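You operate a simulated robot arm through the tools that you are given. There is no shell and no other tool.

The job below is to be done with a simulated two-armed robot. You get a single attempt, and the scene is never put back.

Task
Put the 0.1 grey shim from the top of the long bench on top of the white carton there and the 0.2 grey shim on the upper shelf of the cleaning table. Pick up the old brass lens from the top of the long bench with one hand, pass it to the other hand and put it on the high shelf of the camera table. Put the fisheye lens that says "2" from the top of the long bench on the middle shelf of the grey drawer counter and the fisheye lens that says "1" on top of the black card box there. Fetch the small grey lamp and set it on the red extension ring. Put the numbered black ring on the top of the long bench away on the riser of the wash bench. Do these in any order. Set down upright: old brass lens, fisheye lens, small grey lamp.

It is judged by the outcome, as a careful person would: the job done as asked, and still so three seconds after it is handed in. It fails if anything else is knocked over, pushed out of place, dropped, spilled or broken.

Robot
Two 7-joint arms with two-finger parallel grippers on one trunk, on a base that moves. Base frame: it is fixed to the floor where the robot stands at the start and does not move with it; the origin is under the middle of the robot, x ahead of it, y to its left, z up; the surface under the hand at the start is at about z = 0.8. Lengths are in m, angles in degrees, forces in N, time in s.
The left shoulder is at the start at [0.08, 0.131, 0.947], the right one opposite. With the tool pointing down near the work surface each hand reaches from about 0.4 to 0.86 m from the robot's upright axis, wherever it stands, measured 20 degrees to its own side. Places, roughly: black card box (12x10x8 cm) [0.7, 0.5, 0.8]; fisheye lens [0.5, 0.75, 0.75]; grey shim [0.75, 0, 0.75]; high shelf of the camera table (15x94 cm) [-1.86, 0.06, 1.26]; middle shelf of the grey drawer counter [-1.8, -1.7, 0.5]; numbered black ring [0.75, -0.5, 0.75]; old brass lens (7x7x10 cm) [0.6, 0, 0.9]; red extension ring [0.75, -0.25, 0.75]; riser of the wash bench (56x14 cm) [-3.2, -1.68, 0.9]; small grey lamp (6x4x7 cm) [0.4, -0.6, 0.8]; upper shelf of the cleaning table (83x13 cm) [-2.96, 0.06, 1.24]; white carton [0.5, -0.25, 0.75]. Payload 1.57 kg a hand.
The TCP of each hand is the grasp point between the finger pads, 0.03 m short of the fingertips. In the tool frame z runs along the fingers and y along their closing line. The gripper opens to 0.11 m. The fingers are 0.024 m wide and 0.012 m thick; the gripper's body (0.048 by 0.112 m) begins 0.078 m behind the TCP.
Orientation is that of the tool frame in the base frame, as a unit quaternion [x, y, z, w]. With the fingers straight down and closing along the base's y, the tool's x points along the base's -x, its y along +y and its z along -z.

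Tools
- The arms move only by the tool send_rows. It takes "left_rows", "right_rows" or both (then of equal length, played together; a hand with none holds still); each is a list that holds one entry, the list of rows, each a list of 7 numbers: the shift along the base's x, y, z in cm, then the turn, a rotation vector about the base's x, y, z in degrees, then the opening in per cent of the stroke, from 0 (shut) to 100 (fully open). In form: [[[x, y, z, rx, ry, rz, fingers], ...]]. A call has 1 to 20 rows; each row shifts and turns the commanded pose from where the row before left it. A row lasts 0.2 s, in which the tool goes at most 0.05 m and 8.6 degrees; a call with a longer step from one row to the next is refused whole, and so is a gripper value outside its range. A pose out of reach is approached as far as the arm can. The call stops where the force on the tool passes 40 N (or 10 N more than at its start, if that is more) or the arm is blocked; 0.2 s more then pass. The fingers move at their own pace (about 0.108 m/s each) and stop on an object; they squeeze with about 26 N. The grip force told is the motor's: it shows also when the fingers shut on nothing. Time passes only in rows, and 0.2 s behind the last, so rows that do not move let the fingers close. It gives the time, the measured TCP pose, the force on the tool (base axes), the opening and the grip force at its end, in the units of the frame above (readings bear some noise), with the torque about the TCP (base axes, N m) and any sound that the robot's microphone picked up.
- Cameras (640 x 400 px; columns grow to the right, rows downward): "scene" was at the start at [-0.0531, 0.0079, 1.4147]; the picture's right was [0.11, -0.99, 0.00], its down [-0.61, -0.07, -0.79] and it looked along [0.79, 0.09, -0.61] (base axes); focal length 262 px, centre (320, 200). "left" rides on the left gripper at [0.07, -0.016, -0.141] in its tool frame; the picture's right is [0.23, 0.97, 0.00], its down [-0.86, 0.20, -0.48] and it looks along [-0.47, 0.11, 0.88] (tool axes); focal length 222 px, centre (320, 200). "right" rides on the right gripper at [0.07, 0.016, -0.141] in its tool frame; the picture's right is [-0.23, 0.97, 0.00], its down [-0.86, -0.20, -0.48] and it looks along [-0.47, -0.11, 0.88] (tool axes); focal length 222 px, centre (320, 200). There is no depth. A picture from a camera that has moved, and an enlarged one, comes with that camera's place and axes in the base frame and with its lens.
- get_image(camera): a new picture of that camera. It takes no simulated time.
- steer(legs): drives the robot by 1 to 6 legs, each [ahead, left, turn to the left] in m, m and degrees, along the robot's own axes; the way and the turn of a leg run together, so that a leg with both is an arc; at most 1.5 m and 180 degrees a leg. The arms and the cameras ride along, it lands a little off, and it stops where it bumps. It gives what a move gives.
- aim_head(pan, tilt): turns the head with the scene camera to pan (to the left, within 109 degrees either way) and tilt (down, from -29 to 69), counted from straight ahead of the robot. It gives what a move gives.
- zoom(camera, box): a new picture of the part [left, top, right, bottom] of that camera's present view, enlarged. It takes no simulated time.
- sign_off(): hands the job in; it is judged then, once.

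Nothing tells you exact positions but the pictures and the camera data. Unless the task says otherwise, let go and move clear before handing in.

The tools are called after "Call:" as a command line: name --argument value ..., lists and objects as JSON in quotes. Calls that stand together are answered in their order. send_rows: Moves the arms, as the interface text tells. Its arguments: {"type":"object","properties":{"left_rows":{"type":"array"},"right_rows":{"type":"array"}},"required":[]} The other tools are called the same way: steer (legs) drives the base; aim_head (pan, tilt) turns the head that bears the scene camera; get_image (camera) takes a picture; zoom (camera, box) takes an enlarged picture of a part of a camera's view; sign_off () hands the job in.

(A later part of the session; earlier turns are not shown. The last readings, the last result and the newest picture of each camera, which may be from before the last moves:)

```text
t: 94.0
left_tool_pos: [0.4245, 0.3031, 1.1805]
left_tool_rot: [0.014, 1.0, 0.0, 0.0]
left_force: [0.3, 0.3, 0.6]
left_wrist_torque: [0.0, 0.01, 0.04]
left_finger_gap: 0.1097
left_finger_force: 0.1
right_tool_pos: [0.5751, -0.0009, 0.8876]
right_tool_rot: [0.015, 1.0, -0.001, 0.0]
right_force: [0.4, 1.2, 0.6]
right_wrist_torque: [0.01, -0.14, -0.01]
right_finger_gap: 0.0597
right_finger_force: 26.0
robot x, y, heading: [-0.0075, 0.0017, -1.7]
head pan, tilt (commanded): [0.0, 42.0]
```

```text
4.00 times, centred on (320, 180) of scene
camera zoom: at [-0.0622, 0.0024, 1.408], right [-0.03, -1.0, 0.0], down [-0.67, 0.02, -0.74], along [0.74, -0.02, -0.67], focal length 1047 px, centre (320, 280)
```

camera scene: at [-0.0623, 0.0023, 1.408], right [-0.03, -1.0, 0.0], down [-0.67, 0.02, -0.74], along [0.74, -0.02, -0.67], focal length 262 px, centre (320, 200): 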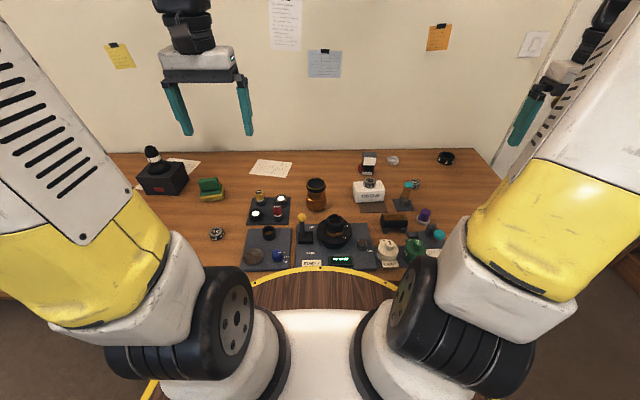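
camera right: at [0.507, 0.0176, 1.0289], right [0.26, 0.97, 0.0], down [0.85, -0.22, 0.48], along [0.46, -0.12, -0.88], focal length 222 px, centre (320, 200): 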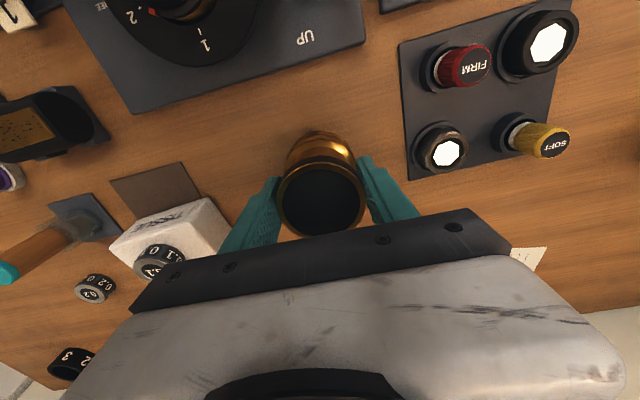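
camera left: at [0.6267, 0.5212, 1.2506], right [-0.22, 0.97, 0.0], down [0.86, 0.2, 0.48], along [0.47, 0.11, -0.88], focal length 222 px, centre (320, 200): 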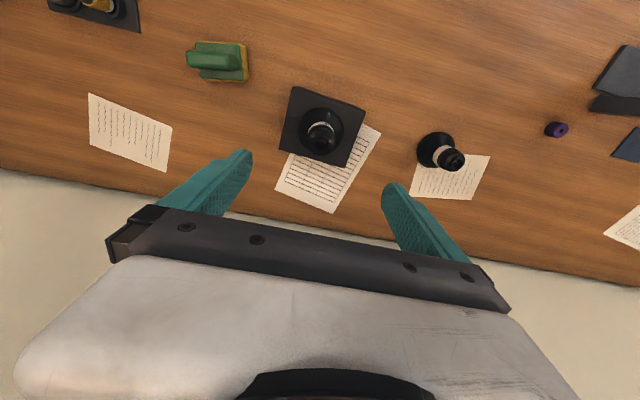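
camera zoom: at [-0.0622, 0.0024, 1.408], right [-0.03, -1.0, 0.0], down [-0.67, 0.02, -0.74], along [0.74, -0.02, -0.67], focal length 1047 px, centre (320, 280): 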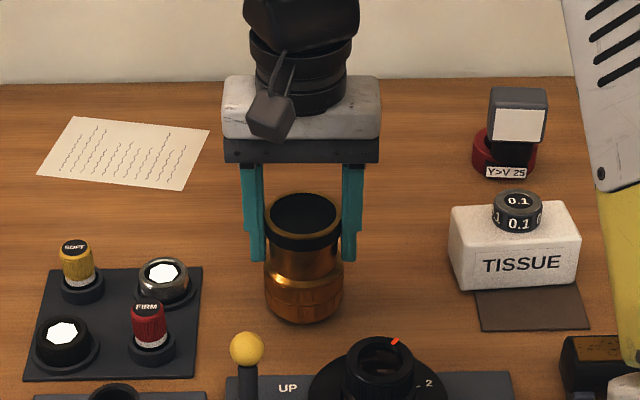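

The lens is gripped (6.0 cm). I lift it slowly.

Call:
send_rows --right_rows '[[[0, 0, 0.5, 0, 0, 0, 0], [0, 0, 2, 0, 0, 0, 0], [0, 0, 4, 0, 0, 0, 0], [0, 0, 4, 0, 0, 0, 0], [0, 0, 4, 0, 0, 0, 0], [0, 0, 4, 0, 0, 0, 0], [-1, 0, 4, 0, 0, 0, 0], [-3, 0, 3.5, 0, 0, 0, 0], [-3, 0, 2, 0, 0, 0, 0], [0, 0, 0, 0, 0, 0, 0]]]'

Call:
get_image --camera "scene"

Call:
get_image --camera "right"

```text
t: 96.2
left_tool_pos: [0.425, 0.3036, 1.1811]
left_tool_rot: [0.014, 1.0, -0.001, -0.001]
left_force: [-0.1, -0.8, -0.2]
left_wrist_torque: [0.03, -0.01, 0.02]
left_finger_gap: 0.1101
left_finger_force: 0.0
right_tool_pos: [0.5053, -0.0011, 1.1679]
right_tool_rot: [0.014, 1.0, 0.0, 0.0]
right_force: [0.1, -0.1, -3.4]
right_wrist_torque: [0.0, 0.0, 0.0]
right_finger_gap: 0.0598
right_finger_force: 25.9
robot x, y, heading: [-0.006, 0.0034, -1.7]
head pan, tilt (commanded): [0.0, 42.0]
```

```text
taken
camera scene: at [-0.0623, 0.0023, 1.408], right [-0.03, -1.0, 0.0], down [-0.67, 0.02, -0.74], along [0.74, -0.02, -0.67], focal length 262 px, centre (320, 200)
```

scene: 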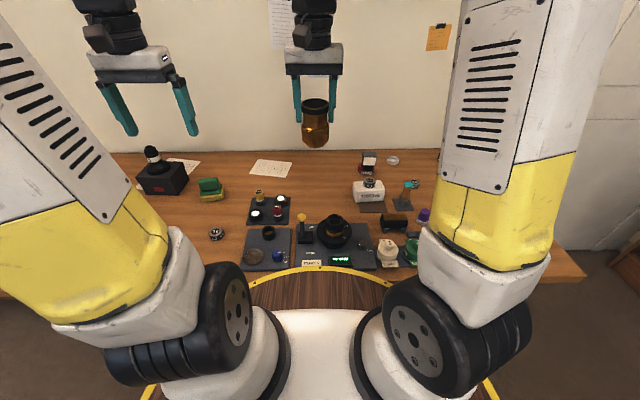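

```text
taken
camera right: at [0.436, 0.0176, 1.3095], right [0.26, 0.97, 0.0], down [0.85, -0.22, 0.48], along [0.46, -0.12, -0.88], focal length 222 px, centre (320, 200)
```

right: 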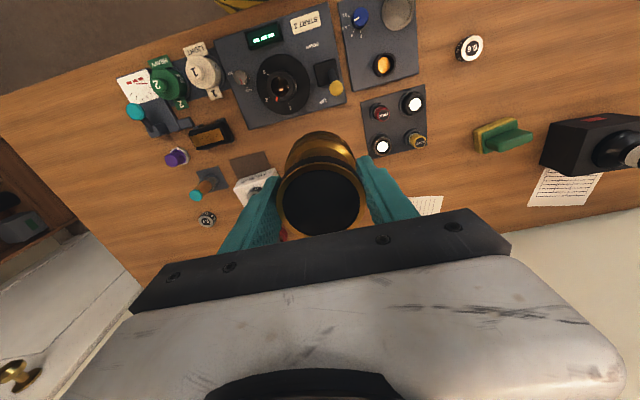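

The lens weighs little (3.4 N) and its bottom is 8.8 cm below the right grasp point. I move it slightly forward and tilt the left hand to point forward (about 30° below horizontal) to receive it.

Call:
send_rows --right_rows '[[[1, 0, 0, 0, 0, 0, 0], [1, 0, 0, 0, 0, 0, 0], [1, 0, 0, 0, 0, 0, 0], [1, 0, 0, 0, 0, 0, 0], [1, 0, 0, 0, 0, 0, 0], [1, 0, 0, 0, 0, 0, 0], [1, 0, 0, 0, 0, 0, 0], [0.5, 0, 0, 0, 0, 0, 0]]]' --left_rows '[[[0.6, -0.5, -0.8, 0, -8, 0, 100], [0.6, -0.5, -0.8, 0, -8, 0, 100], [0.6, -0.5, -0.8, 0, -8, 0, 100], [0.6, -0.5, -0.8, 0, -8, 0, 100], [0.6, -0.5, -0.8, 0, -8, 0, 100], [0.6, -0.5, -0.8, 0, -8, 0, 100], [0.6, -0.5, -0.8, 0, -8, 0, 100], [0.6, -0.5, -0.8, 0, -4, 0, 100]]]'

Call:
get_image --camera "scene"

Call:
get_image --camera "left"

```text
t: 98.0
left_tool_pos: [0.4945, 0.2755, 1.1343]
left_tool_rot: [0.013, 0.866, 0.007, 0.5]
left_force: [0.3, 0.2, -0.1]
left_wrist_torque: [-0.01, 0.03, 0.02]
left_finger_gap: 0.1101
left_finger_force: 0.0
left hand out of reach, approached as far as the arm can: row 7, 8
right_tool_pos: [0.5812, 0.0003, 1.1685]
right_tool_rot: [0.015, 1.0, 0.0, 0.0]
right_force: [-0.4, 0.0, -3.5]
right_wrist_torque: [0.01, 0.01, -0.02]
right_finger_gap: 0.0597
right_finger_force: 26.1
robot x, y, heading: [-0.009, 0.0022, -1.7]
head pan, tilt (commanded): [0.0, 42.0]
```

```text
taken
camera scene: at [-0.0624, 0.0022, 1.408], right [-0.03, -1.0, 0.0], down [-0.67, 0.02, -0.74], along [0.74, -0.02, -0.67], focal length 262 px, centre (320, 200)
```

scene: 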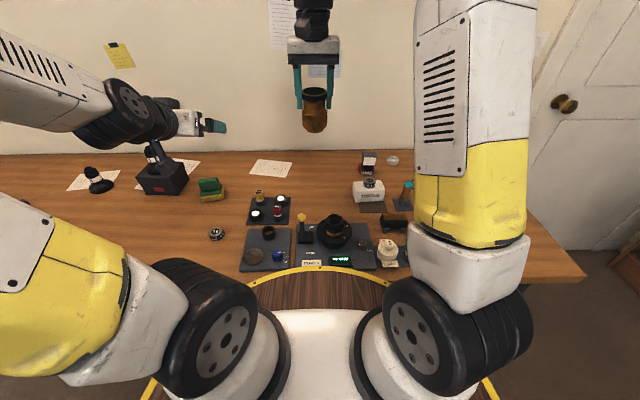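

```text
taken
camera left: at [0.3365, 0.2614, 1.1447], right [-0.1, 0.98, -0.17], down [0.02, 0.18, 0.98], along [0.99, 0.09, -0.03], focal length 222 px, centre (320, 200)
```

left: 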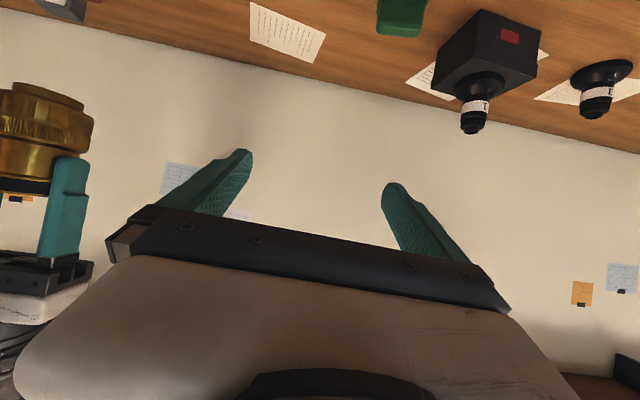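

The left arm can't fold that close to the body, so I hand over a bit farther out with the left hand yawed to come in diagonally from the left.

Call:
send_rows --right_rows '[[[1, 0, -0.8, 0, 0, 0, 0], [1, 0, -0.8, 0, 0, 0, 0], [1, 0, -0.8, 0, 0, 0, 0], [1, 0, -0.8, 0, 0, 0, 0], [1, 0, -0.8, 0, 0, 0, 0], [1, 0, -0.8, 0, 0, 0, 0]]]' --left_rows '[[[1.5, -1, -1, 0, 0, -7.5, 100], [1.5, -1, -1, 0, 0, -7.5, 100], [1.5, -1, -1, 0, 0, -7.5, 100], [1, -1, -1, 0, 0, -7.5, 100], [1, -1, -1, 0, 0, -7.5, 100], [1, -1, -1, 0, 0, -7.5, 100]]]'

Call:
get_image --camera "scene"

Call:
get_image --camera "left"

```text
t: 99.4
left_tool_pos: [0.5693, 0.2155, 1.0751]
left_tool_rot: [0.344, 0.795, -0.186, 0.464]
left_force: [-0.9, 0.2, -0.6]
left_wrist_torque: [0.01, -0.02, 0.03]
left_finger_gap: 0.11
left_finger_force: 0.0
right_tool_pos: [0.6413, 0.0002, 1.1171]
right_tool_rot: [0.015, 1.0, 0.0, 0.0]
right_force: [0.1, 0.0, -2.6]
right_wrist_torque: [0.0, -0.04, -0.01]
right_finger_gap: 0.0599
right_finger_force: 25.9
robot x, y, heading: [-0.005, 0.0009, -1.7]
head pan, tilt (commanded): [0.0, 42.0]
```

```text
taken
camera scene: at [-0.0625, 0.0022, 1.408], right [-0.03, -1.0, 0.0], down [-0.67, 0.02, -0.74], along [0.74, -0.02, -0.67], focal length 262 px, centre (320, 200)
```

scene: 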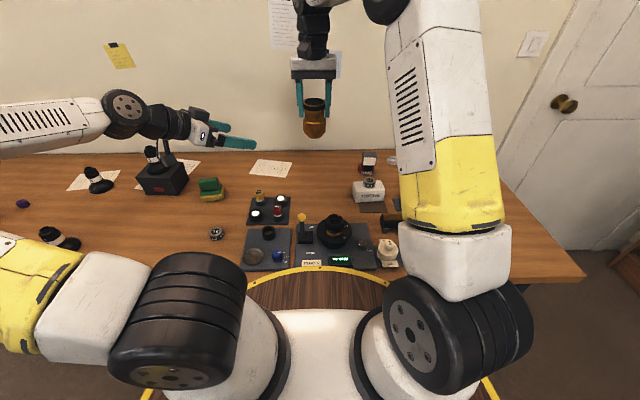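

```text
taken
camera left: at [0.4479, 0.3172, 1.0842], right [0.62, 0.76, -0.17], down [0.14, 0.11, 0.98], along [0.77, -0.64, -0.03], focal length 222 px, centre (320, 200)
```

left: 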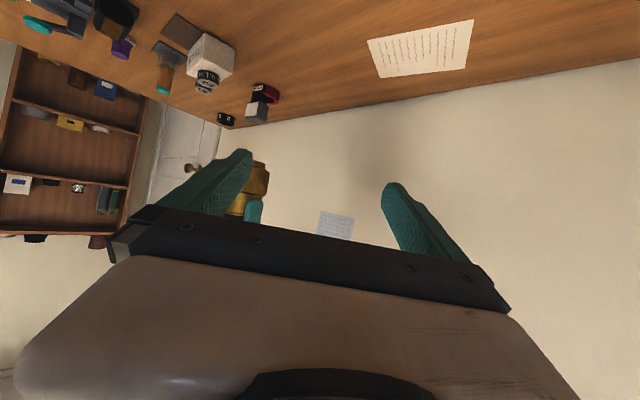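

Both hands are posed; the left hand is yawed 45° and pitched 30°. I flatten its pitch to about 18° so the fingers clear the right fingertips, and move to a pre-grasp point 13 cm back from the lens.

Call:
send_rows --left_rows '[[[-0.5, -3.0, -0.4, -4.3, -4.2, 0, 100], [-0.5, -3.1, -0.4, -4.3, -4.2, 0, 100], [-0.5, -3.1, -0.3, 0, 0, 0, 100], [-0.5, -3.1, -0.4, 0, 0, 0, 100], [0, 0, 0, 0, 0, 0, 100]]]'

Call:
get_image --camera "left"

Call:
zoom --camera "scene" --box '[190, 50, 350, 170]'

```text
t: 100.6
left_tool_pos: [0.5491, 0.0939, 1.0587]
left_tool_rot: [0.318, 0.743, -0.218, 0.546]
left_force: [-0.2, -0.5, 0.5]
left_wrist_torque: [0.0, 0.0, -0.03]
left_finger_gap: 0.1101
left_finger_force: 0.1
right_tool_pos: [0.6407, 0.0006, 1.1186]
right_tool_rot: [0.015, 1.0, 0.0, 0.0]
right_force: [0.5, -0.4, -3.3]
right_wrist_torque: [0.0, -0.03, 0.0]
right_finger_gap: 0.0598
right_finger_force: 25.7
robot x, y, heading: [-0.0067, 0.0029, -1.6]
head pan, tilt (commanded): [0.0, 42.0]
```

```text
taken
camera left: at [0.4273, 0.1936, 1.0359], right [0.65, 0.74, -0.19], down [-0.01, 0.26, 0.97], along [0.76, -0.62, 0.17], focal length 222 px, centre (320, 200)
```

left: 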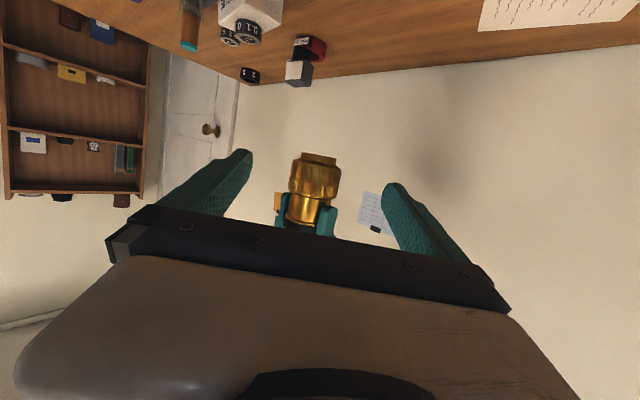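

```text
3.33 times, centred on (270, 110) of scene
camera zoom: at [-0.0622, 0.0024, 1.408], right [-0.03, -1.0, 0.0], down [-0.67, 0.02, -0.74], along [0.74, -0.02, -0.67], focal length 873 px, centre (487, 500)
```

zoom: 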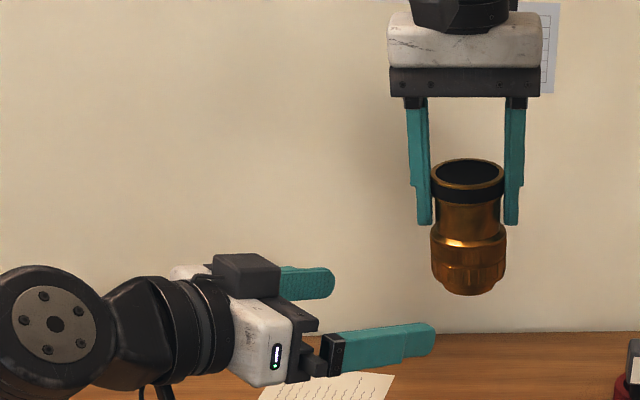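

The lens lies straight ahead of the left fingers, with the right fingertips above them. I slide the left hand forward 13 cm around the lens base.

Call:
send_rows --left_rows '[[[2.3, -2.3, 0.1, 0, 0, 0, 100], [2.3, -2.3, 0.1, 0, 0, 0, 100], [2.3, -2.3, 0, 0, 0, 0, 100], [2.3, -2.3, 0, 0, 0, 0, 100], [0, 0, 0, 0, 0, 0, 100]]]'

Call:
get_image --camera "left"

Call:
zoom --camera "scene" --box '[250, 50, 370, 150]'

```text
t: 101.8
left_tool_pos: [0.6422, -0.0001, 1.0626]
left_tool_rot: [0.32, 0.743, -0.219, 0.546]
left_force: [-0.5, 0.6, 0.0]
left_wrist_torque: [0.0, -0.03, 0.0]
left_finger_gap: 0.1099
left_finger_force: 0.0
right_tool_pos: [0.6409, 0.0002, 1.1184]
right_tool_rot: [0.015, 1.0, 0.0, 0.0]
right_force: [0.0, 0.1, -3.2]
right_wrist_torque: [0.01, 0.03, 0.03]
right_finger_gap: 0.0603
right_finger_force: 25.6
robot x, y, heading: [-0.0035, 0.0034, -1.5]
head pan, tilt (commanded): [0.0, 42.0]
```

```text
taken
camera left: at [0.5215, 0.0991, 1.0393], right [0.65, 0.74, -0.19], down [-0.01, 0.26, 0.97], along [0.76, -0.63, 0.17], focal length 222 px, centre (320, 200)
```

left: 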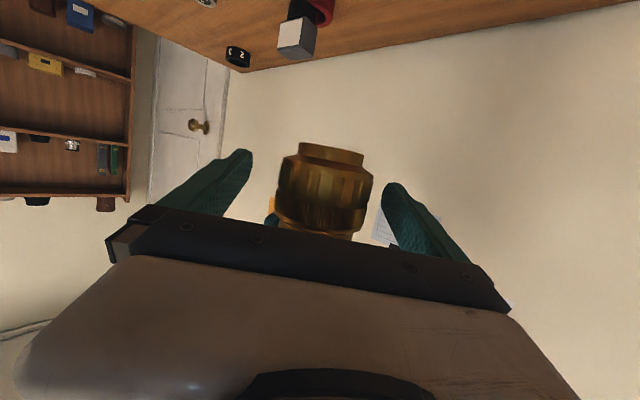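

```text
4.00 times, centred on (310, 100) of scene
camera zoom: at [-0.0622, 0.0024, 1.408], right [-0.03, -1.0, 0.0], down [-0.67, 0.02, -0.74], along [0.74, -0.02, -0.67], focal length 1047 px, centre (360, 600)
```

zoom: 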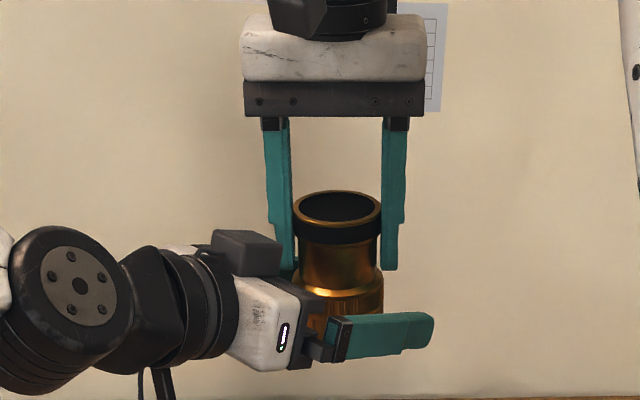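

The left fingers straddle the lens base. I close the left hand while the right still holds.

Call:
send_rows --left_rows '[[[0, 0, 0, 0, 0, 0, 75], [0, 0, 0, 0, 0, 0, 0], [0, 0, 0, 0, 0, 0, 0], [0, 0, 0, 0, 0, 0, 0], [0, 0, 0, 0, 0, 0, 0]]]'

Call:
zoom --camera "left" --box '[220, 120, 420, 260]'

```text
t: 103.0
left_tool_pos: [0.6434, 0.0003, 1.0618]
left_tool_rot: [0.319, 0.743, -0.219, 0.546]
left_force: [15.3, 5.5, -0.6]
left_wrist_torque: [-0.36, 0.73, 0.22]
left_finger_gap: 0.0624
left_finger_force: 26.2
right_tool_pos: [0.6406, 0.0005, 1.1187]
right_tool_rot: [0.014, 1.0, 0.001, -0.001]
right_force: [-16.0, -5.4, -0.6]
right_wrist_torque: [0.02, 0.11, -0.2]
right_finger_gap: 0.0598
right_finger_force: 26.2
robot x, y, heading: [-0.0041, -0.0013, -1.4]
head pan, tilt (commanded): [0.0, 42.0]
```

```text
2.86 times, centred on (320, 190) of left
camera zoom: at [0.5217, 0.0999, 1.0392], right [0.65, 0.74, -0.19], down [-0.01, 0.26, 0.97], along [0.76, -0.62, 0.17], focal length 635 px, centre (320, 229)
```

zoom: 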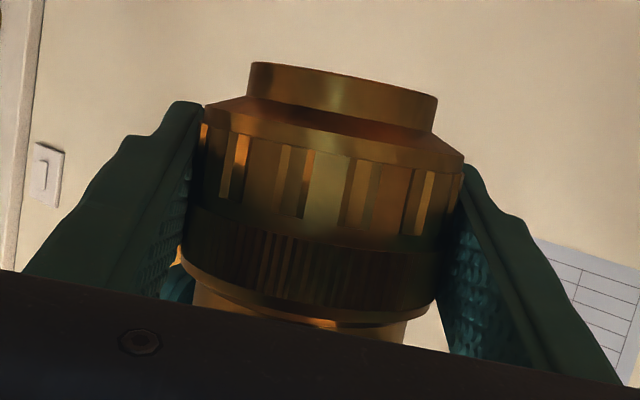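

Both hands hold it, with some side load (16 N). I shift the left hand 2 mm to relieve it before the right lets go.

Call:
send_rows --left_rows '[[[0.2, 0.1, 0, 0, 0, 0, 0], [0, 0, 0, 0, 0, 0, 0]]]'

```text
t: 103.6
left_tool_pos: [0.6428, 0.0007, 1.0626]
left_tool_rot: [0.319, 0.743, -0.219, 0.546]
left_force: [7.8, 4.7, 0.1]
left_wrist_torque: [-0.36, 0.25, 0.35]
left_finger_gap: 0.0624
left_finger_force: 26.2
right_tool_pos: [0.6422, 0.002, 1.1183]
right_tool_rot: [0.014, 1.0, 0.0, 0.0]
right_force: [-8.6, -4.1, -0.9]
right_wrist_torque: [0.12, 0.22, -0.33]
right_finger_gap: 0.0599
right_finger_force: 26.0
robot x, y, heading: [-0.0087, 0.0005, -1.6]
head pan, tilt (commanded): [0.0, 42.0]
```

Call:
send_rows --left_rows '[[[0.2, 0.15, 0, 0, 0, 0, 0], [0, 0, 0, 0, 0, 0, 0]]]'

```text
t: 104.2
left_tool_pos: [0.6436, 0.0025, 1.063]
left_tool_rot: [0.32, 0.743, -0.219, 0.546]
left_force: [-5.8, -0.2, 4.6]
left_wrist_torque: [-0.27, -0.09, 0.35]
left_finger_gap: 0.062
left_finger_force: 26.0
right_tool_pos: [0.6427, 0.0002, 1.1188]
right_tool_rot: [0.015, 1.0, 0.0, 0.001]
right_force: [5.5, 0.4, -8.0]
right_wrist_torque: [0.3, -0.24, -0.35]
right_finger_gap: 0.0597
right_finger_force: 25.9
robot x, y, heading: [-0.003, 0.0057, -1.6]
head pan, tilt (commanded): [0.0, 42.0]
```

The load is balanced now. I open the right hand slightly and lift it straight off.

Call:
send_rows --right_rows '[[[0, 0, 0, 0, 0, 0, 61], [0, 0, 0, 0, 0, 0, 61], [0, 0, 0.5, 0, 0, 0, 61], [0, 0, 1, 0, 0, 0, 61], [0, 0, 3, 0, 0, 0, 65], [0, 0, 4, 0, 0, 0, 70], [0, 0, 4, 0, 0, 0, 80], [0, 0, 0, 0, 0, 0, 80]]]'

Call:
get_image --camera "left"

Call:
zoom --camera "scene" --box '[230, 20, 390, 150]'

```text
t: 106.0
left_tool_pos: [0.6453, 0.0039, 1.062]
left_tool_rot: [0.319, 0.743, -0.218, 0.546]
left_force: [-0.5, -0.2, 0.8]
left_wrist_torque: [-0.01, 0.04, 0.0]
left_finger_gap: 0.0618
left_finger_force: 26.1
right_tool_pos: [0.6414, 0.0006, 1.2458]
right_tool_rot: [0.015, 1.0, 0.0, 0.0]
right_force: [-0.6, 0.4, -0.1]
right_wrist_torque: [-0.01, 0.01, 0.01]
right_finger_gap: 0.0879
right_finger_force: 0.1
robot x, y, heading: [-0.0068, -0.0021, -1.4]
head pan, tilt (commanded): [0.0, 42.0]
```

```text
taken
camera left: at [0.5243, 0.1025, 1.0388], right [0.65, 0.74, -0.19], down [-0.01, 0.26, 0.97], along [0.76, -0.63, 0.17], focal length 222 px, centre (320, 200)
```

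left: 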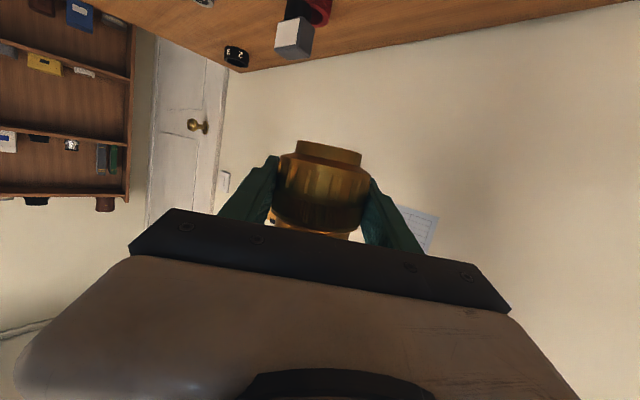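

```text
3.08 times, centred on (310, 85) of scene
camera zoom: at [-0.0621, 0.0024, 1.408], right [-0.03, -1.0, 0.0], down [-0.67, 0.02, -0.74], along [0.74, -0.02, -0.67], focal length 805 px, centre (351, 554)
```

zoom: 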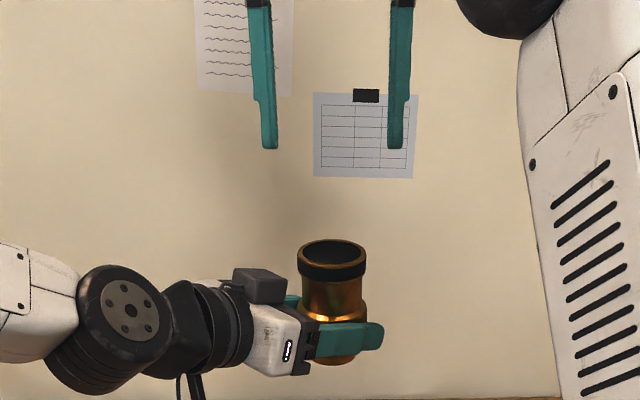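

The handover succeeded: the left hand holds the lens alone. The left moves aside a little while the right goes over the 0.2 shim near (0.675, -0.362).

Call:
send_rows --right_rows '[[[0.2, -4, -1.4, 0, 0, 0, 100], [0.2, -4, -1.4, 0, 0, 0, 100], [0.2, -4, -1.4, 0, 0, 0, 100], [0.2, -4, -1.4, 0, 0, 0, 100], [0.2, -4, -1.4, 0, 0, 0, 100], [0.2, -4, -1.4, 0, 0, 0, 100], [0.2, -4, -1.4, 0, 0, 0, 100], [0.2, -4, -1.4, 0, 0, 0, 100], [0.2, -4, -1.4, 0, 0, 0, 100]]]' --left_rows '[[[-0.7, 1.4, 0.5, 0, 0, 0, 0], [-0.7, 1.4, 0.5, 0, 0, 0, 0], [-0.7, 1.4, 0.5, 0, 0, 0, 0], [-0.7, 1.4, 0.5, 0, 0, 0, 0], [-0.7, 1.4, 0.5, 0, 0, 0, 0], [-0.7, 1.4, 0.5, 0, 0, 0, 0], [-0.7, 1.4, 0.5, 0, 0, 0, 0], [-0.7, 1.4, 0.5, 0, 0, 0, 0], [-0.7, 1.4, 0.5, 0, 0, 0, 0]]]'

Call:
get_image --camera "right"

Call:
get_image --camera "scene"

```text
t: 108.0
left_tool_pos: [0.5812, 0.1312, 1.1071]
left_tool_rot: [0.319, 0.743, -0.219, 0.546]
left_force: [-0.5, -0.2, -3.4]
left_wrist_torque: [0.01, 0.02, -0.04]
left_finger_gap: 0.0619
left_finger_force: 25.7
right_tool_pos: [0.6619, -0.3599, 1.1177]
right_tool_rot: [0.015, 1.0, 0.0, 0.0]
right_force: [-0.3, 0.3, 1.4]
right_wrist_torque: [0.03, -0.01, -0.01]
right_finger_gap: 0.1097
right_finger_force: 0.1
robot x, y, heading: [-0.0042, 0.0016, -1.7]
head pan, tilt (commanded): [0.0, 42.0]
```

```text
taken
camera right: at [0.592, -0.3411, 1.2591], right [0.26, 0.97, 0.0], down [0.85, -0.22, 0.48], along [0.46, -0.12, -0.88], focal length 222 px, centre (320, 200)
```

right: 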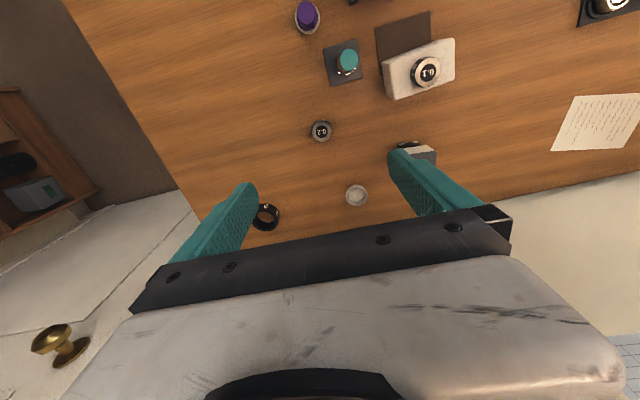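

```text
taken
camera scene: at [-0.0622, 0.0026, 1.408], right [-0.03, -1.0, 0.0], down [-0.67, 0.02, -0.74], along [0.74, -0.02, -0.67], focal length 262 px, centre (320, 200)
```

scene: 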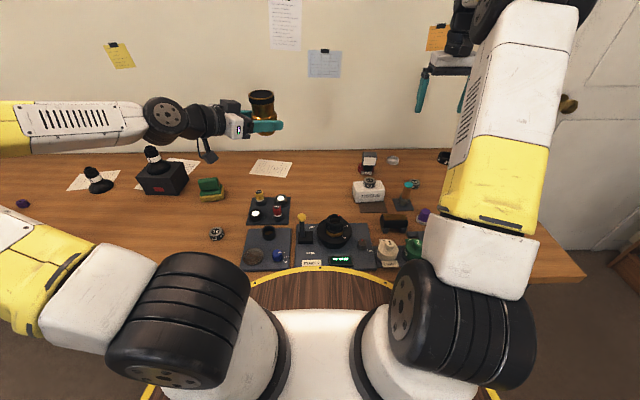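

The shim is in view right below; I zoom to fix its centre.

Call:
zoom --camera "right" --box '[290, 100, 350, 160]'

Call:
zoom --camera "right" --box '[230, 180, 300, 250]'

```text
6.67 times, centred on (320, 130) of right
camera zoom: at [0.592, -0.3411, 1.2591], right [0.26, 0.97, 0.0], down [0.85, -0.22, 0.48], along [0.46, -0.12, -0.88], focal length 1481 px, centre (320, 667)
```

zoom: 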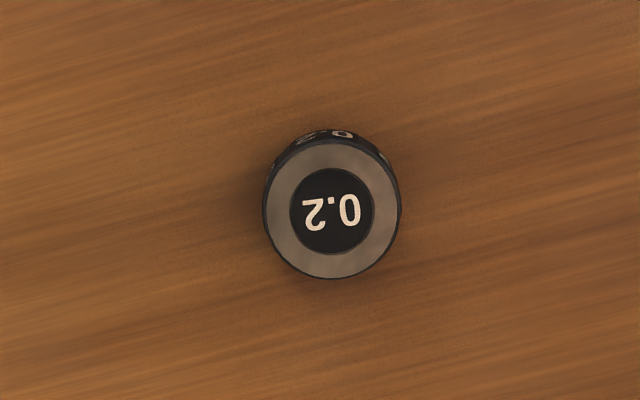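

```text
5.71 times, centred on (265, 215) of right
camera zoom: at [0.592, -0.3411, 1.2591], right [0.26, 0.97, 0.0], down [0.85, -0.22, 0.48], along [0.46, -0.12, -0.88], focal length 1269 px, centre (634, 114)
```

zoom: 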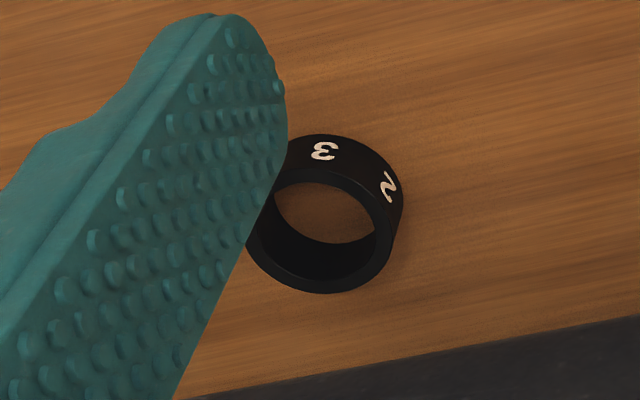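

Shim centre (0.680, -0.361); the black ring is at about (0.838, -0.539) for later. I descend on the shim.

Call:
send_rows --right_rows '[[[1.8, -0.1, -3, 0, 0, 0, 100], [0, 0, -4.5, 0, 0, 0, 100], [0, 0, -4.5, 0, 0, 0, 100], [0, 0, -4.5, 0, 0, 0, 100], [0, 0, -4.5, 0, 0, 0, 100], [0, 0, 0, 0, 0, 0, 100]]]'

Call:
get_image --camera "right"

```text
t: 109.4
left_tool_pos: [0.5829, 0.1301, 1.1076]
left_tool_rot: [0.319, 0.743, -0.219, 0.547]
left_force: [-0.9, 0.4, -3.3]
left_wrist_torque: [0.03, -0.02, -0.06]
left_finger_gap: 0.0616
left_finger_force: 26.2
right_tool_pos: [0.678, -0.3599, 0.909]
right_tool_rot: [0.015, 1.0, -0.001, 0.0]
right_force: [-0.8, 0.1, -0.1]
right_wrist_torque: [-0.04, 0.01, 0.02]
right_finger_gap: 0.1095
right_finger_force: 0.0
robot x, y, heading: [-0.0076, 0.0024, -1.5]
head pan, tilt (commanded): [0.0, 42.0]
```

```text
taken
camera right: at [0.6086, -0.3426, 1.0498], right [0.26, 0.97, 0.0], down [0.85, -0.22, 0.48], along [0.46, -0.12, -0.88], focal length 222 px, centre (320, 200)
```

right: 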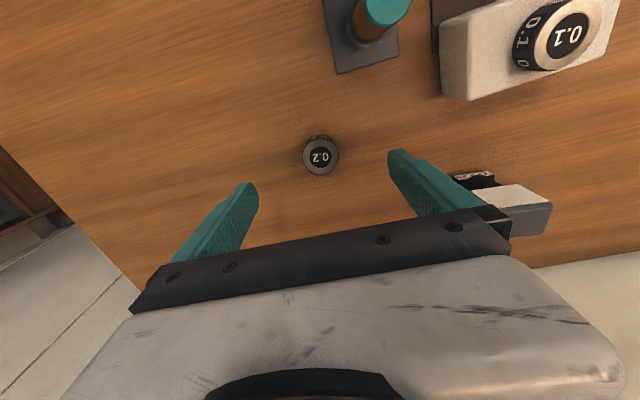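

Call:
send_rows --right_rows '[[[0, 0, -4, 0, 0, 0, 100], [0, 0, -3.4, 0, 0, 0, 100], [0, 0, 0, 0, 0, 0, 40], [0, 0, 0, 0, 0, 0, 0], [0, 0, 0, 0, 0, 0, 0], [0, 0, 0, 0, 0, 0, 0], [0, 0, 1, 0, 0, 0, 0], [0, 0, 3, 0, 0, 0, 0], [0, 0, 4, 0, 0, 0, 0], [0, 0, 4, 0, 0, 0, 0], [0, 0, 4, 0, 0, 0, 0], [0, 0, 4, 0, 0, 0, 0]]]'

Call:
get_image --camera "right"

```text
t: 112.0
left_tool_pos: [0.583, 0.129, 1.1063]
left_tool_rot: [0.319, 0.744, -0.218, 0.546]
left_force: [0.0, -0.6, -3.6]
left_wrist_torque: [-0.01, 0.03, -0.02]
left_finger_gap: 0.0616
left_finger_force: 26.1
right_tool_pos: [0.6793, -0.3616, 1.0341]
right_tool_rot: [0.014, 1.0, -0.001, -0.001]
right_force: [0.0, -0.7, -0.2]
right_wrist_torque: [0.01, 0.01, 0.01]
right_finger_gap: 0.0393
right_finger_force: 26.4
robot x, y, heading: [-0.0101, 0.003, -1.9]
head pan, tilt (commanded): [0.0, 42.0]
```

```text
taken
camera right: at [0.6097, -0.344, 1.1758], right [0.26, 0.97, 0.0], down [0.85, -0.22, 0.48], along [0.46, -0.12, -0.88], focal length 222 px, centre (320, 200)
```

right: 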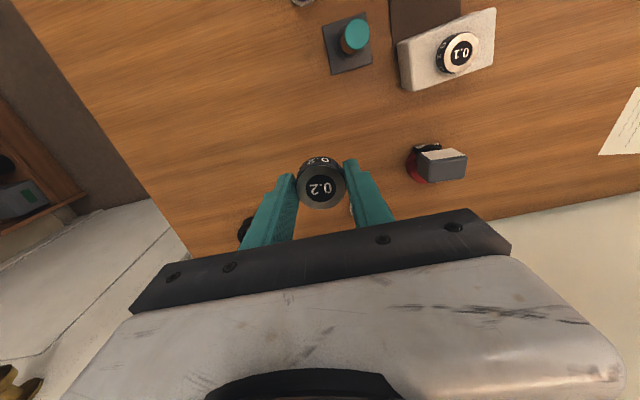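

Shim 0.2 is held by the right hand, brass lens by the left. I pull the right hand in and drive right, then backwards down the aisle to the camera table.

Call:
send_rows --right_rows '[[[-3.8, 1, 2, 0, 0, 0, 0], [-3.8, 1, 2, 0, 0, 0, 0], [-3.8, 1, 2, 0, 0, 0, 0], [-3.8, 1, 2, 0, 0, 0, 0], [-3.8, 1, 2, 0, 0, 0, 0], [-3.8, 1, 2, 0, 0, 0, 0]]]'

Call:
steer --legs '[[0, -0.85, 0]]'

Call:
aim_head --pan 109 --tilt 20

Call:
get_image --camera "scene"

```text
t: 113.4
left_tool_pos: [0.5832, 0.1312, 1.107]
left_tool_rot: [0.319, 0.744, -0.219, 0.545]
left_force: [0.4, -1.4, -2.7]
left_wrist_torque: [0.0, 0.02, -0.07]
left_finger_gap: 0.0616
left_finger_force: 26.2
right_tool_pos: [0.4488, -0.3023, 1.1567]
right_tool_rot: [0.014, 1.0, 0.0, -0.001]
right_force: [0.6, 0.3, -1.5]
right_wrist_torque: [-0.01, 0.03, -0.02]
right_finger_gap: 0.0391
right_finger_force: 26.1
robot x, y, heading: [-0.0068, 0.0021, -1.7]
head pan, tilt (commanded): [0.0, 42.0]
```

```text
t: 117.9
left_tool_pos: [0.5648, -0.7062, 1.1069]
left_tool_rot: [0.312, 0.746, -0.213, 0.548]
left_force: [-0.5, 0.0, -3.0]
left_wrist_torque: [0.01, -0.01, -0.04]
left_finger_gap: 0.062
left_finger_force: 26.3
right_tool_pos: [0.4397, -1.1409, 1.1564]
right_tool_rot: [0.005, 1.0, 0.001, 0.0]
right_force: [-0.9, 0.4, -0.9]
right_wrist_torque: [0.0, -0.04, 0.01]
right_finger_gap: 0.039
right_finger_force: 25.5
robot x, y, heading: [-0.0204, -0.8464, -0.3]
head pan, tilt (commanded): [0.0, 42.0]
```

```text
t: 119.8
left_tool_pos: [0.5642, -0.706, 1.1068]
left_tool_rot: [0.312, 0.746, -0.214, 0.549]
left_force: [-0.4, -0.1, -2.7]
left_wrist_torque: [-0.01, -0.01, 0.0]
left_finger_gap: 0.0618
left_finger_force: 26.1
right_tool_pos: [0.44, -1.1418, 1.1557]
right_tool_rot: [0.004, 1.0, -0.001, 0.0]
right_force: [0.6, -0.1, -0.4]
right_wrist_torque: [0.02, 0.01, 0.0]
right_finger_gap: 0.0388
right_finger_force: 26.2
robot x, y, heading: [-0.0206, -0.8455, -0.5]
head pan, tilt (commanded): [108.9, 20.0]
```

```text
taken
camera scene: at [-0.1899, -0.7592, 1.4424], right [0.95, 0.32, 0.0], down [0.11, -0.32, -0.94], along [-0.3, 0.89, -0.34], focal length 262 px, centre (320, 200)
```

scene: 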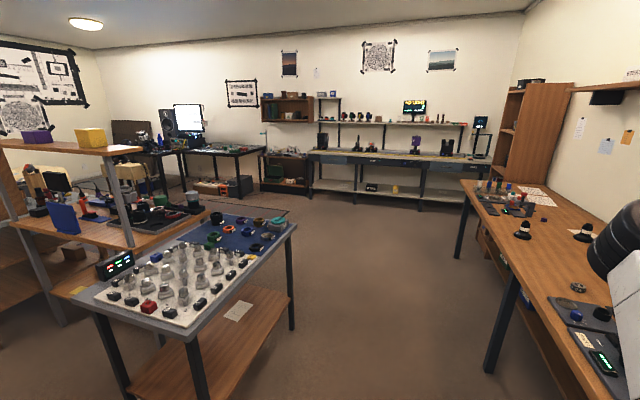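

I can see the camera table's high shelf with a yellow box and a purple box on it. I check the aisle behind on the other side before reversing.

Call:
aim_head --pan -109 --tilt 25

Call:
get_image --camera "scene"

```text
t: 122.9
left_tool_pos: [0.5639, -0.7053, 1.107]
left_tool_rot: [0.311, 0.746, -0.212, 0.549]
left_force: [0.0, 0.2, -3.5]
left_wrist_torque: [0.0, -0.03, 0.0]
left_finger_gap: 0.062
left_finger_force: 26.4
right_tool_pos: [0.4411, -1.1415, 1.1571]
right_tool_rot: [0.004, 1.0, -0.001, 0.0]
right_force: [0.2, 1.5, -0.7]
right_wrist_torque: [-0.02, -0.04, -0.01]
right_finger_gap: 0.039
right_finger_force: 26.6
robot x, y, heading: [-0.0236, -0.8491, -0.3]
head pan, tilt (commanded): [-108.9, 25.0]
```

```text
taken
camera scene: at [-0.1907, -0.9345, 1.4343], right [-0.94, 0.33, 0.0], down [0.14, 0.4, -0.91], along [-0.3, -0.86, -0.42], focal length 262 px, centre (320, 200)
```

scene: 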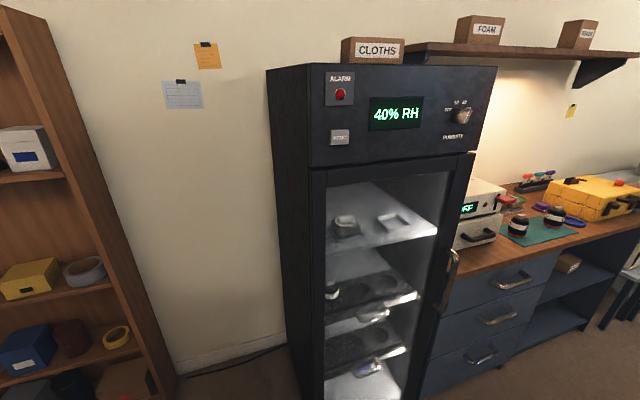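

The aisle looks clear. I reverse along it in two legs.

Call:
steer --legs '[[-0.8, 0.05, 0], [-0.8, 0, 0]]'

Call:
aim_head --pan 90 --tilt 20

Call:
get_image --camera "scene"

```text
t: 131.1
left_tool_pos: [-1.0356, -0.6517, 1.1069]
left_tool_rot: [0.312, 0.747, -0.213, 0.548]
left_force: [0.7, -0.4, -3.6]
left_wrist_torque: [-0.06, 0.0, -0.02]
left_finger_gap: 0.0617
left_finger_force: 25.3
right_tool_pos: [-1.1595, -1.0868, 1.1567]
right_tool_rot: [0.005, 1.0, 0.001, 0.0]
right_force: [0.7, -0.4, -0.4]
right_wrist_torque: [0.03, -0.04, 0.01]
right_finger_gap: 0.0387
right_finger_force: 25.8
robot x, y, heading: [-1.6231, -0.7917, -0.6]
head pan, tilt (commanded): [-108.9, 25.0]
```

```text
t: 134.0
left_tool_pos: [-1.0362, -0.6521, 1.1072]
left_tool_rot: [0.31, 0.746, -0.212, 0.549]
left_force: [0.2, -0.1, -4.0]
left_wrist_torque: [-0.01, 0.01, 0.0]
left_finger_gap: 0.0617
left_finger_force: 25.7
right_tool_pos: [-1.1599, -1.087, 1.157]
right_tool_rot: [0.004, 1.0, 0.0, -0.001]
right_force: [0.3, 0.2, 0.0]
right_wrist_torque: [0.0, -0.01, 0.0]
right_finger_gap: 0.0386
right_finger_force: 26.3
robot x, y, heading: [-1.6177, -0.7909, -0.3]
head pan, tilt (commanded): [90.0, 20.0]
```

```text
taken
camera scene: at [-1.7598, -0.6995, 1.4424], right [1.0, -0.01, 0.0], down [0.0, -0.34, -0.94], along [0.01, 0.94, -0.34], focal length 262 px, centre (320, 200)
```

scene: 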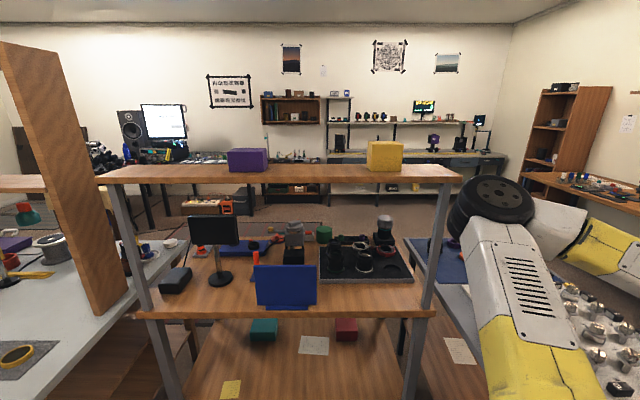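

I have a clear view: the high shelf spans x ≈ -2.34 to -1.39, with free space between the purple and yellow boxes at x ≈ -1.91 to -1.62. I turn to face it.

Call:
steer --legs '[[0, 0, 90]]'

Call:
aim_head --pan 0 --tilt 20

Call:
get_image --camera "scene"

```text
t: 138.2
left_tool_pos: [-1.7523, -0.205, 1.1078]
left_tool_rot: [-0.302, 0.751, 0.233, 0.54]
left_force: [0.9, -0.1, -2.5]
left_wrist_torque: [0.02, -0.01, 0.0]
left_finger_gap: 0.0618
left_finger_force: 25.7
right_tool_pos: [-1.32, -0.3349, 1.156]
right_tool_rot: [-0.698, 0.716, 0.0, 0.0]
right_force: [0.2, 0.9, -1.0]
right_wrist_torque: [0.01, -0.01, -0.03]
right_finger_gap: 0.0387
right_finger_force: 26.1
robot x, y, heading: [-1.6211, -0.7862, 88.8]
head pan, tilt (commanded): [90.0, 20.0]
```

```text
t: 139.9
left_tool_pos: [-1.7526, -0.204, 1.1078]
left_tool_rot: [-0.302, 0.751, 0.233, 0.54]
left_force: [-0.8, -0.5, -3.7]
left_wrist_torque: [0.01, 0.02, -0.01]
left_finger_gap: 0.0618
left_finger_force: 26.8
right_tool_pos: [-1.3189, -0.3359, 1.1576]
right_tool_rot: [-0.698, 0.716, 0.0, 0.0]
right_force: [-0.1, -0.6, -1.2]
right_wrist_torque: [-0.01, 0.01, -0.01]
right_finger_gap: 0.0386
right_finger_force: 26.3
robot x, y, heading: [-1.6227, -0.791, 88.5]
head pan, tilt (commanded): [0.0, 20.0]
```

```text
taken
camera scene: at [-1.6221, -0.8403, 1.4424], right [1.0, -0.02, 0.0], down [-0.01, -0.34, -0.94], along [0.02, 0.94, -0.34], focal length 262 px, centre (320, 200)
```

scene: 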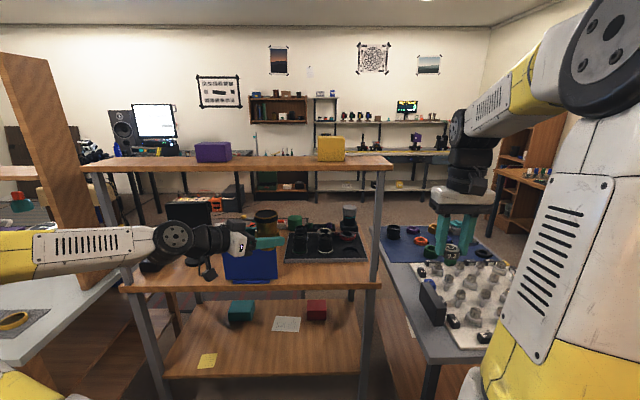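

Facing the shelf with the lens in the left hand. I raise the left hand above shelf height, then yaw it to point straight ahead.

Call:
send_rows --left_rows '[[[0, 0, 4, 0, 0, 0, 0], [0, 0, 4.2, 0, 0, 0, 0], [0, 0, 4.2, 0, 0, 0, 0], [0, 0, 4.2, 0, 0, 0, 0], [0, 0, 4.2, 0, 0, 0, 0], [0, 0, 4.4, 0, 0, 0, 0], [0, 0, 0, 0, 0, 7.5, 0], [0, 0, 0, 0, 0, 7.5, 0], [0, 0, 0, 0, 0, 7.5, 0], [0, 0, 0, 0, 0, 7.5, 0], [0, 0, 0, 0, 0, 7.5, 0], [0, 0, 0, 0, 0, 7, 0], [0, 0, 0, 0, 0, 0, 0]]]'

Call:
get_image --camera "scene"

Call:
get_image --camera "left"

```text
t: 142.7
left_tool_pos: [-1.7515, -0.2032, 1.3576]
left_tool_rot: [-0.564, 0.581, 0.419, 0.412]
left_force: [-0.6, -0.4, -3.9]
left_wrist_torque: [-0.01, -0.01, -0.06]
left_finger_gap: 0.0618
left_finger_force: 26.0
right_tool_pos: [-1.3196, -0.3353, 1.1558]
right_tool_rot: [-0.699, 0.715, -0.001, 0.0]
right_force: [-0.7, 0.8, -1.2]
right_wrist_torque: [-0.01, -0.04, 0.02]
right_finger_gap: 0.0384
right_finger_force: 26.0
robot x, y, heading: [-1.622, -0.7945, 88.7]
head pan, tilt (commanded): [0.0, 20.0]
```

```text
taken
camera scene: at [-1.6227, -0.84, 1.4424], right [1.0, -0.02, 0.0], down [-0.01, -0.34, -0.94], along [0.02, 0.94, -0.34], focal length 262 px, centre (320, 200)
```

scene: 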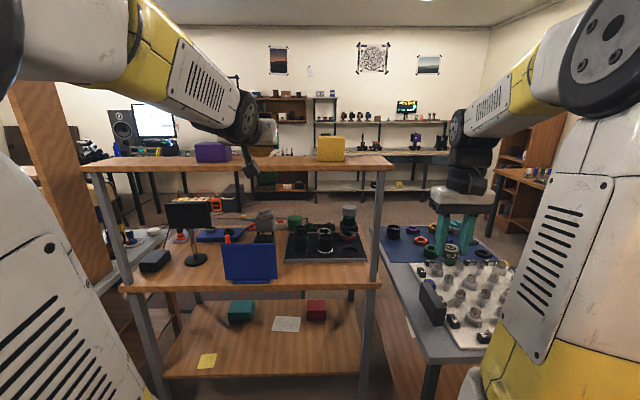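

```text
taken
camera left: at [-1.7385, -0.3605, 1.3352], right [-0.98, -0.06, -0.19], down [-0.18, -0.19, 0.97], along [-0.09, 0.98, 0.17], focal length 222 px, centre (320, 200)
```

left: 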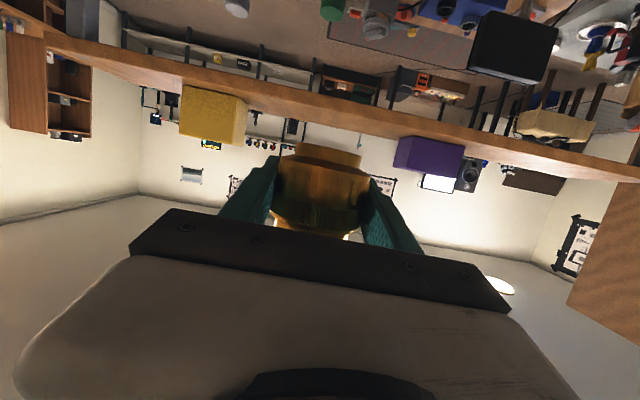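

The lens is above the shelf level, between the two boxes. I drive the base forward 15 cm.

Call:
steer --legs '[[0.15, 0, 1]]'

Call:
get_image --camera "scene"

Call:
get_image --camera "left"

```text
t: 144.1
left_tool_pos: [-1.7597, -0.0559, 1.3595]
left_tool_rot: [-0.569, 0.576, 0.423, 0.408]
left_force: [-0.1, 0.2, -2.7]
left_wrist_torque: [-0.02, 0.01, -0.01]
left_finger_gap: 0.0618
left_finger_force: 26.5
right_tool_pos: [-1.3244, -0.1793, 1.1558]
right_tool_rot: [-0.705, 0.709, -0.001, 0.0]
right_force: [0.4, 0.2, -0.6]
right_wrist_torque: [0.01, 0.0, -0.02]
right_finger_gap: 0.0382
right_finger_force: 25.9
robot x, y, heading: [-1.6179, -0.6415, 89.8]
head pan, tilt (commanded): [0.0, 20.0]
```

```text
taken
camera scene: at [-1.619, -0.6906, 1.4424], right [1.0, -0.01, 0.0], down [0.0, -0.34, -0.94], along [0.0, 0.94, -0.34], focal length 262 px, centre (320, 200)
```

scene: 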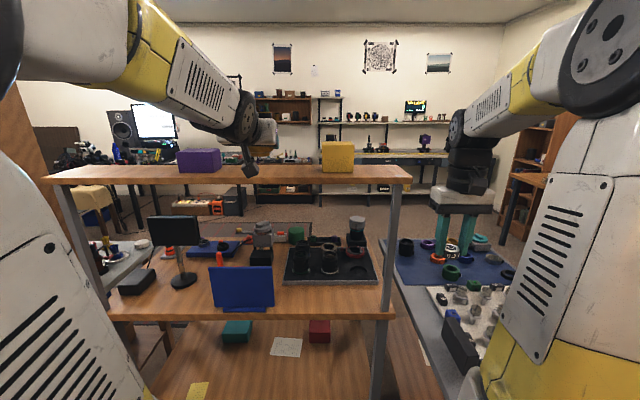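

```text
taken
camera left: at [-1.7443, -0.2132, 1.3357], right [-0.98, -0.07, -0.19], down [-0.18, -0.19, 0.97], along [-0.11, 0.98, 0.17], focal length 222 px, centre (320, 200)
```

left: 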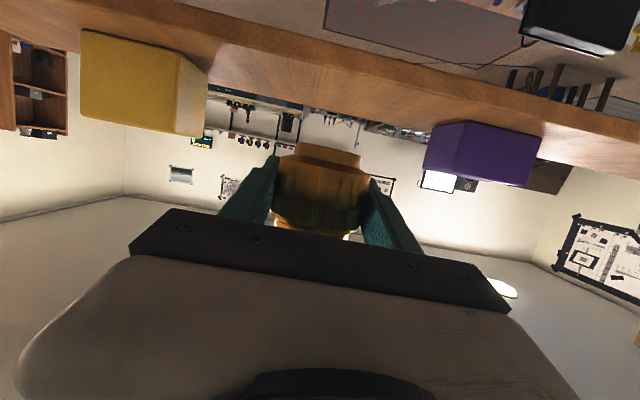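

I zoom on the shelf to fix its height and front edge.

Call:
zoom --camera "scene" --box '[160, 130, 420, 200]'

Call:
zoom --camera "left" --box '[60, 0, 560, 200]'

```text
2.46 times, centred on (290, 165) of scene
camera zoom: at [-1.619, -0.6906, 1.4424], right [1.0, -0.01, 0.0], down [0.0, -0.34, -0.94], along [0.0, 0.94, -0.34], focal length 644 px, centre (394, 286)
```

zoom: 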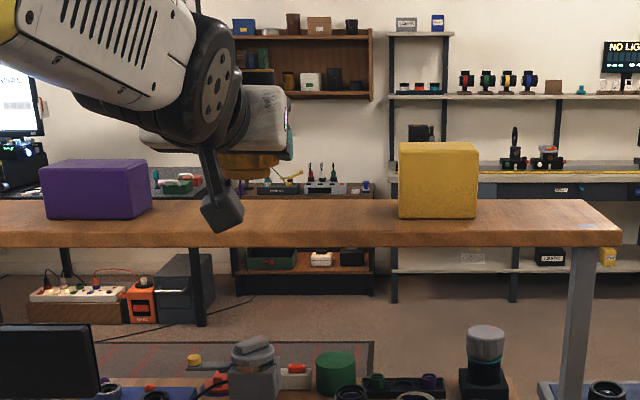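

```text
1.28 times, centred on (310, 100) of left
camera zoom: at [-1.7443, -0.2132, 1.3357], right [-0.98, -0.07, -0.19], down [-0.18, -0.19, 0.97], along [-0.11, 0.98, 0.17], focal length 284 px, centre (333, 328)
```

zoom: 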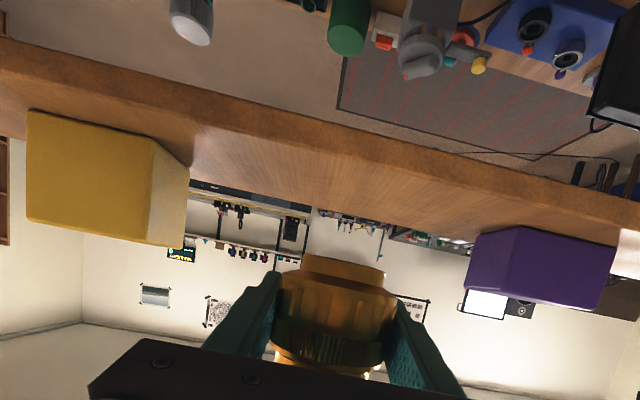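

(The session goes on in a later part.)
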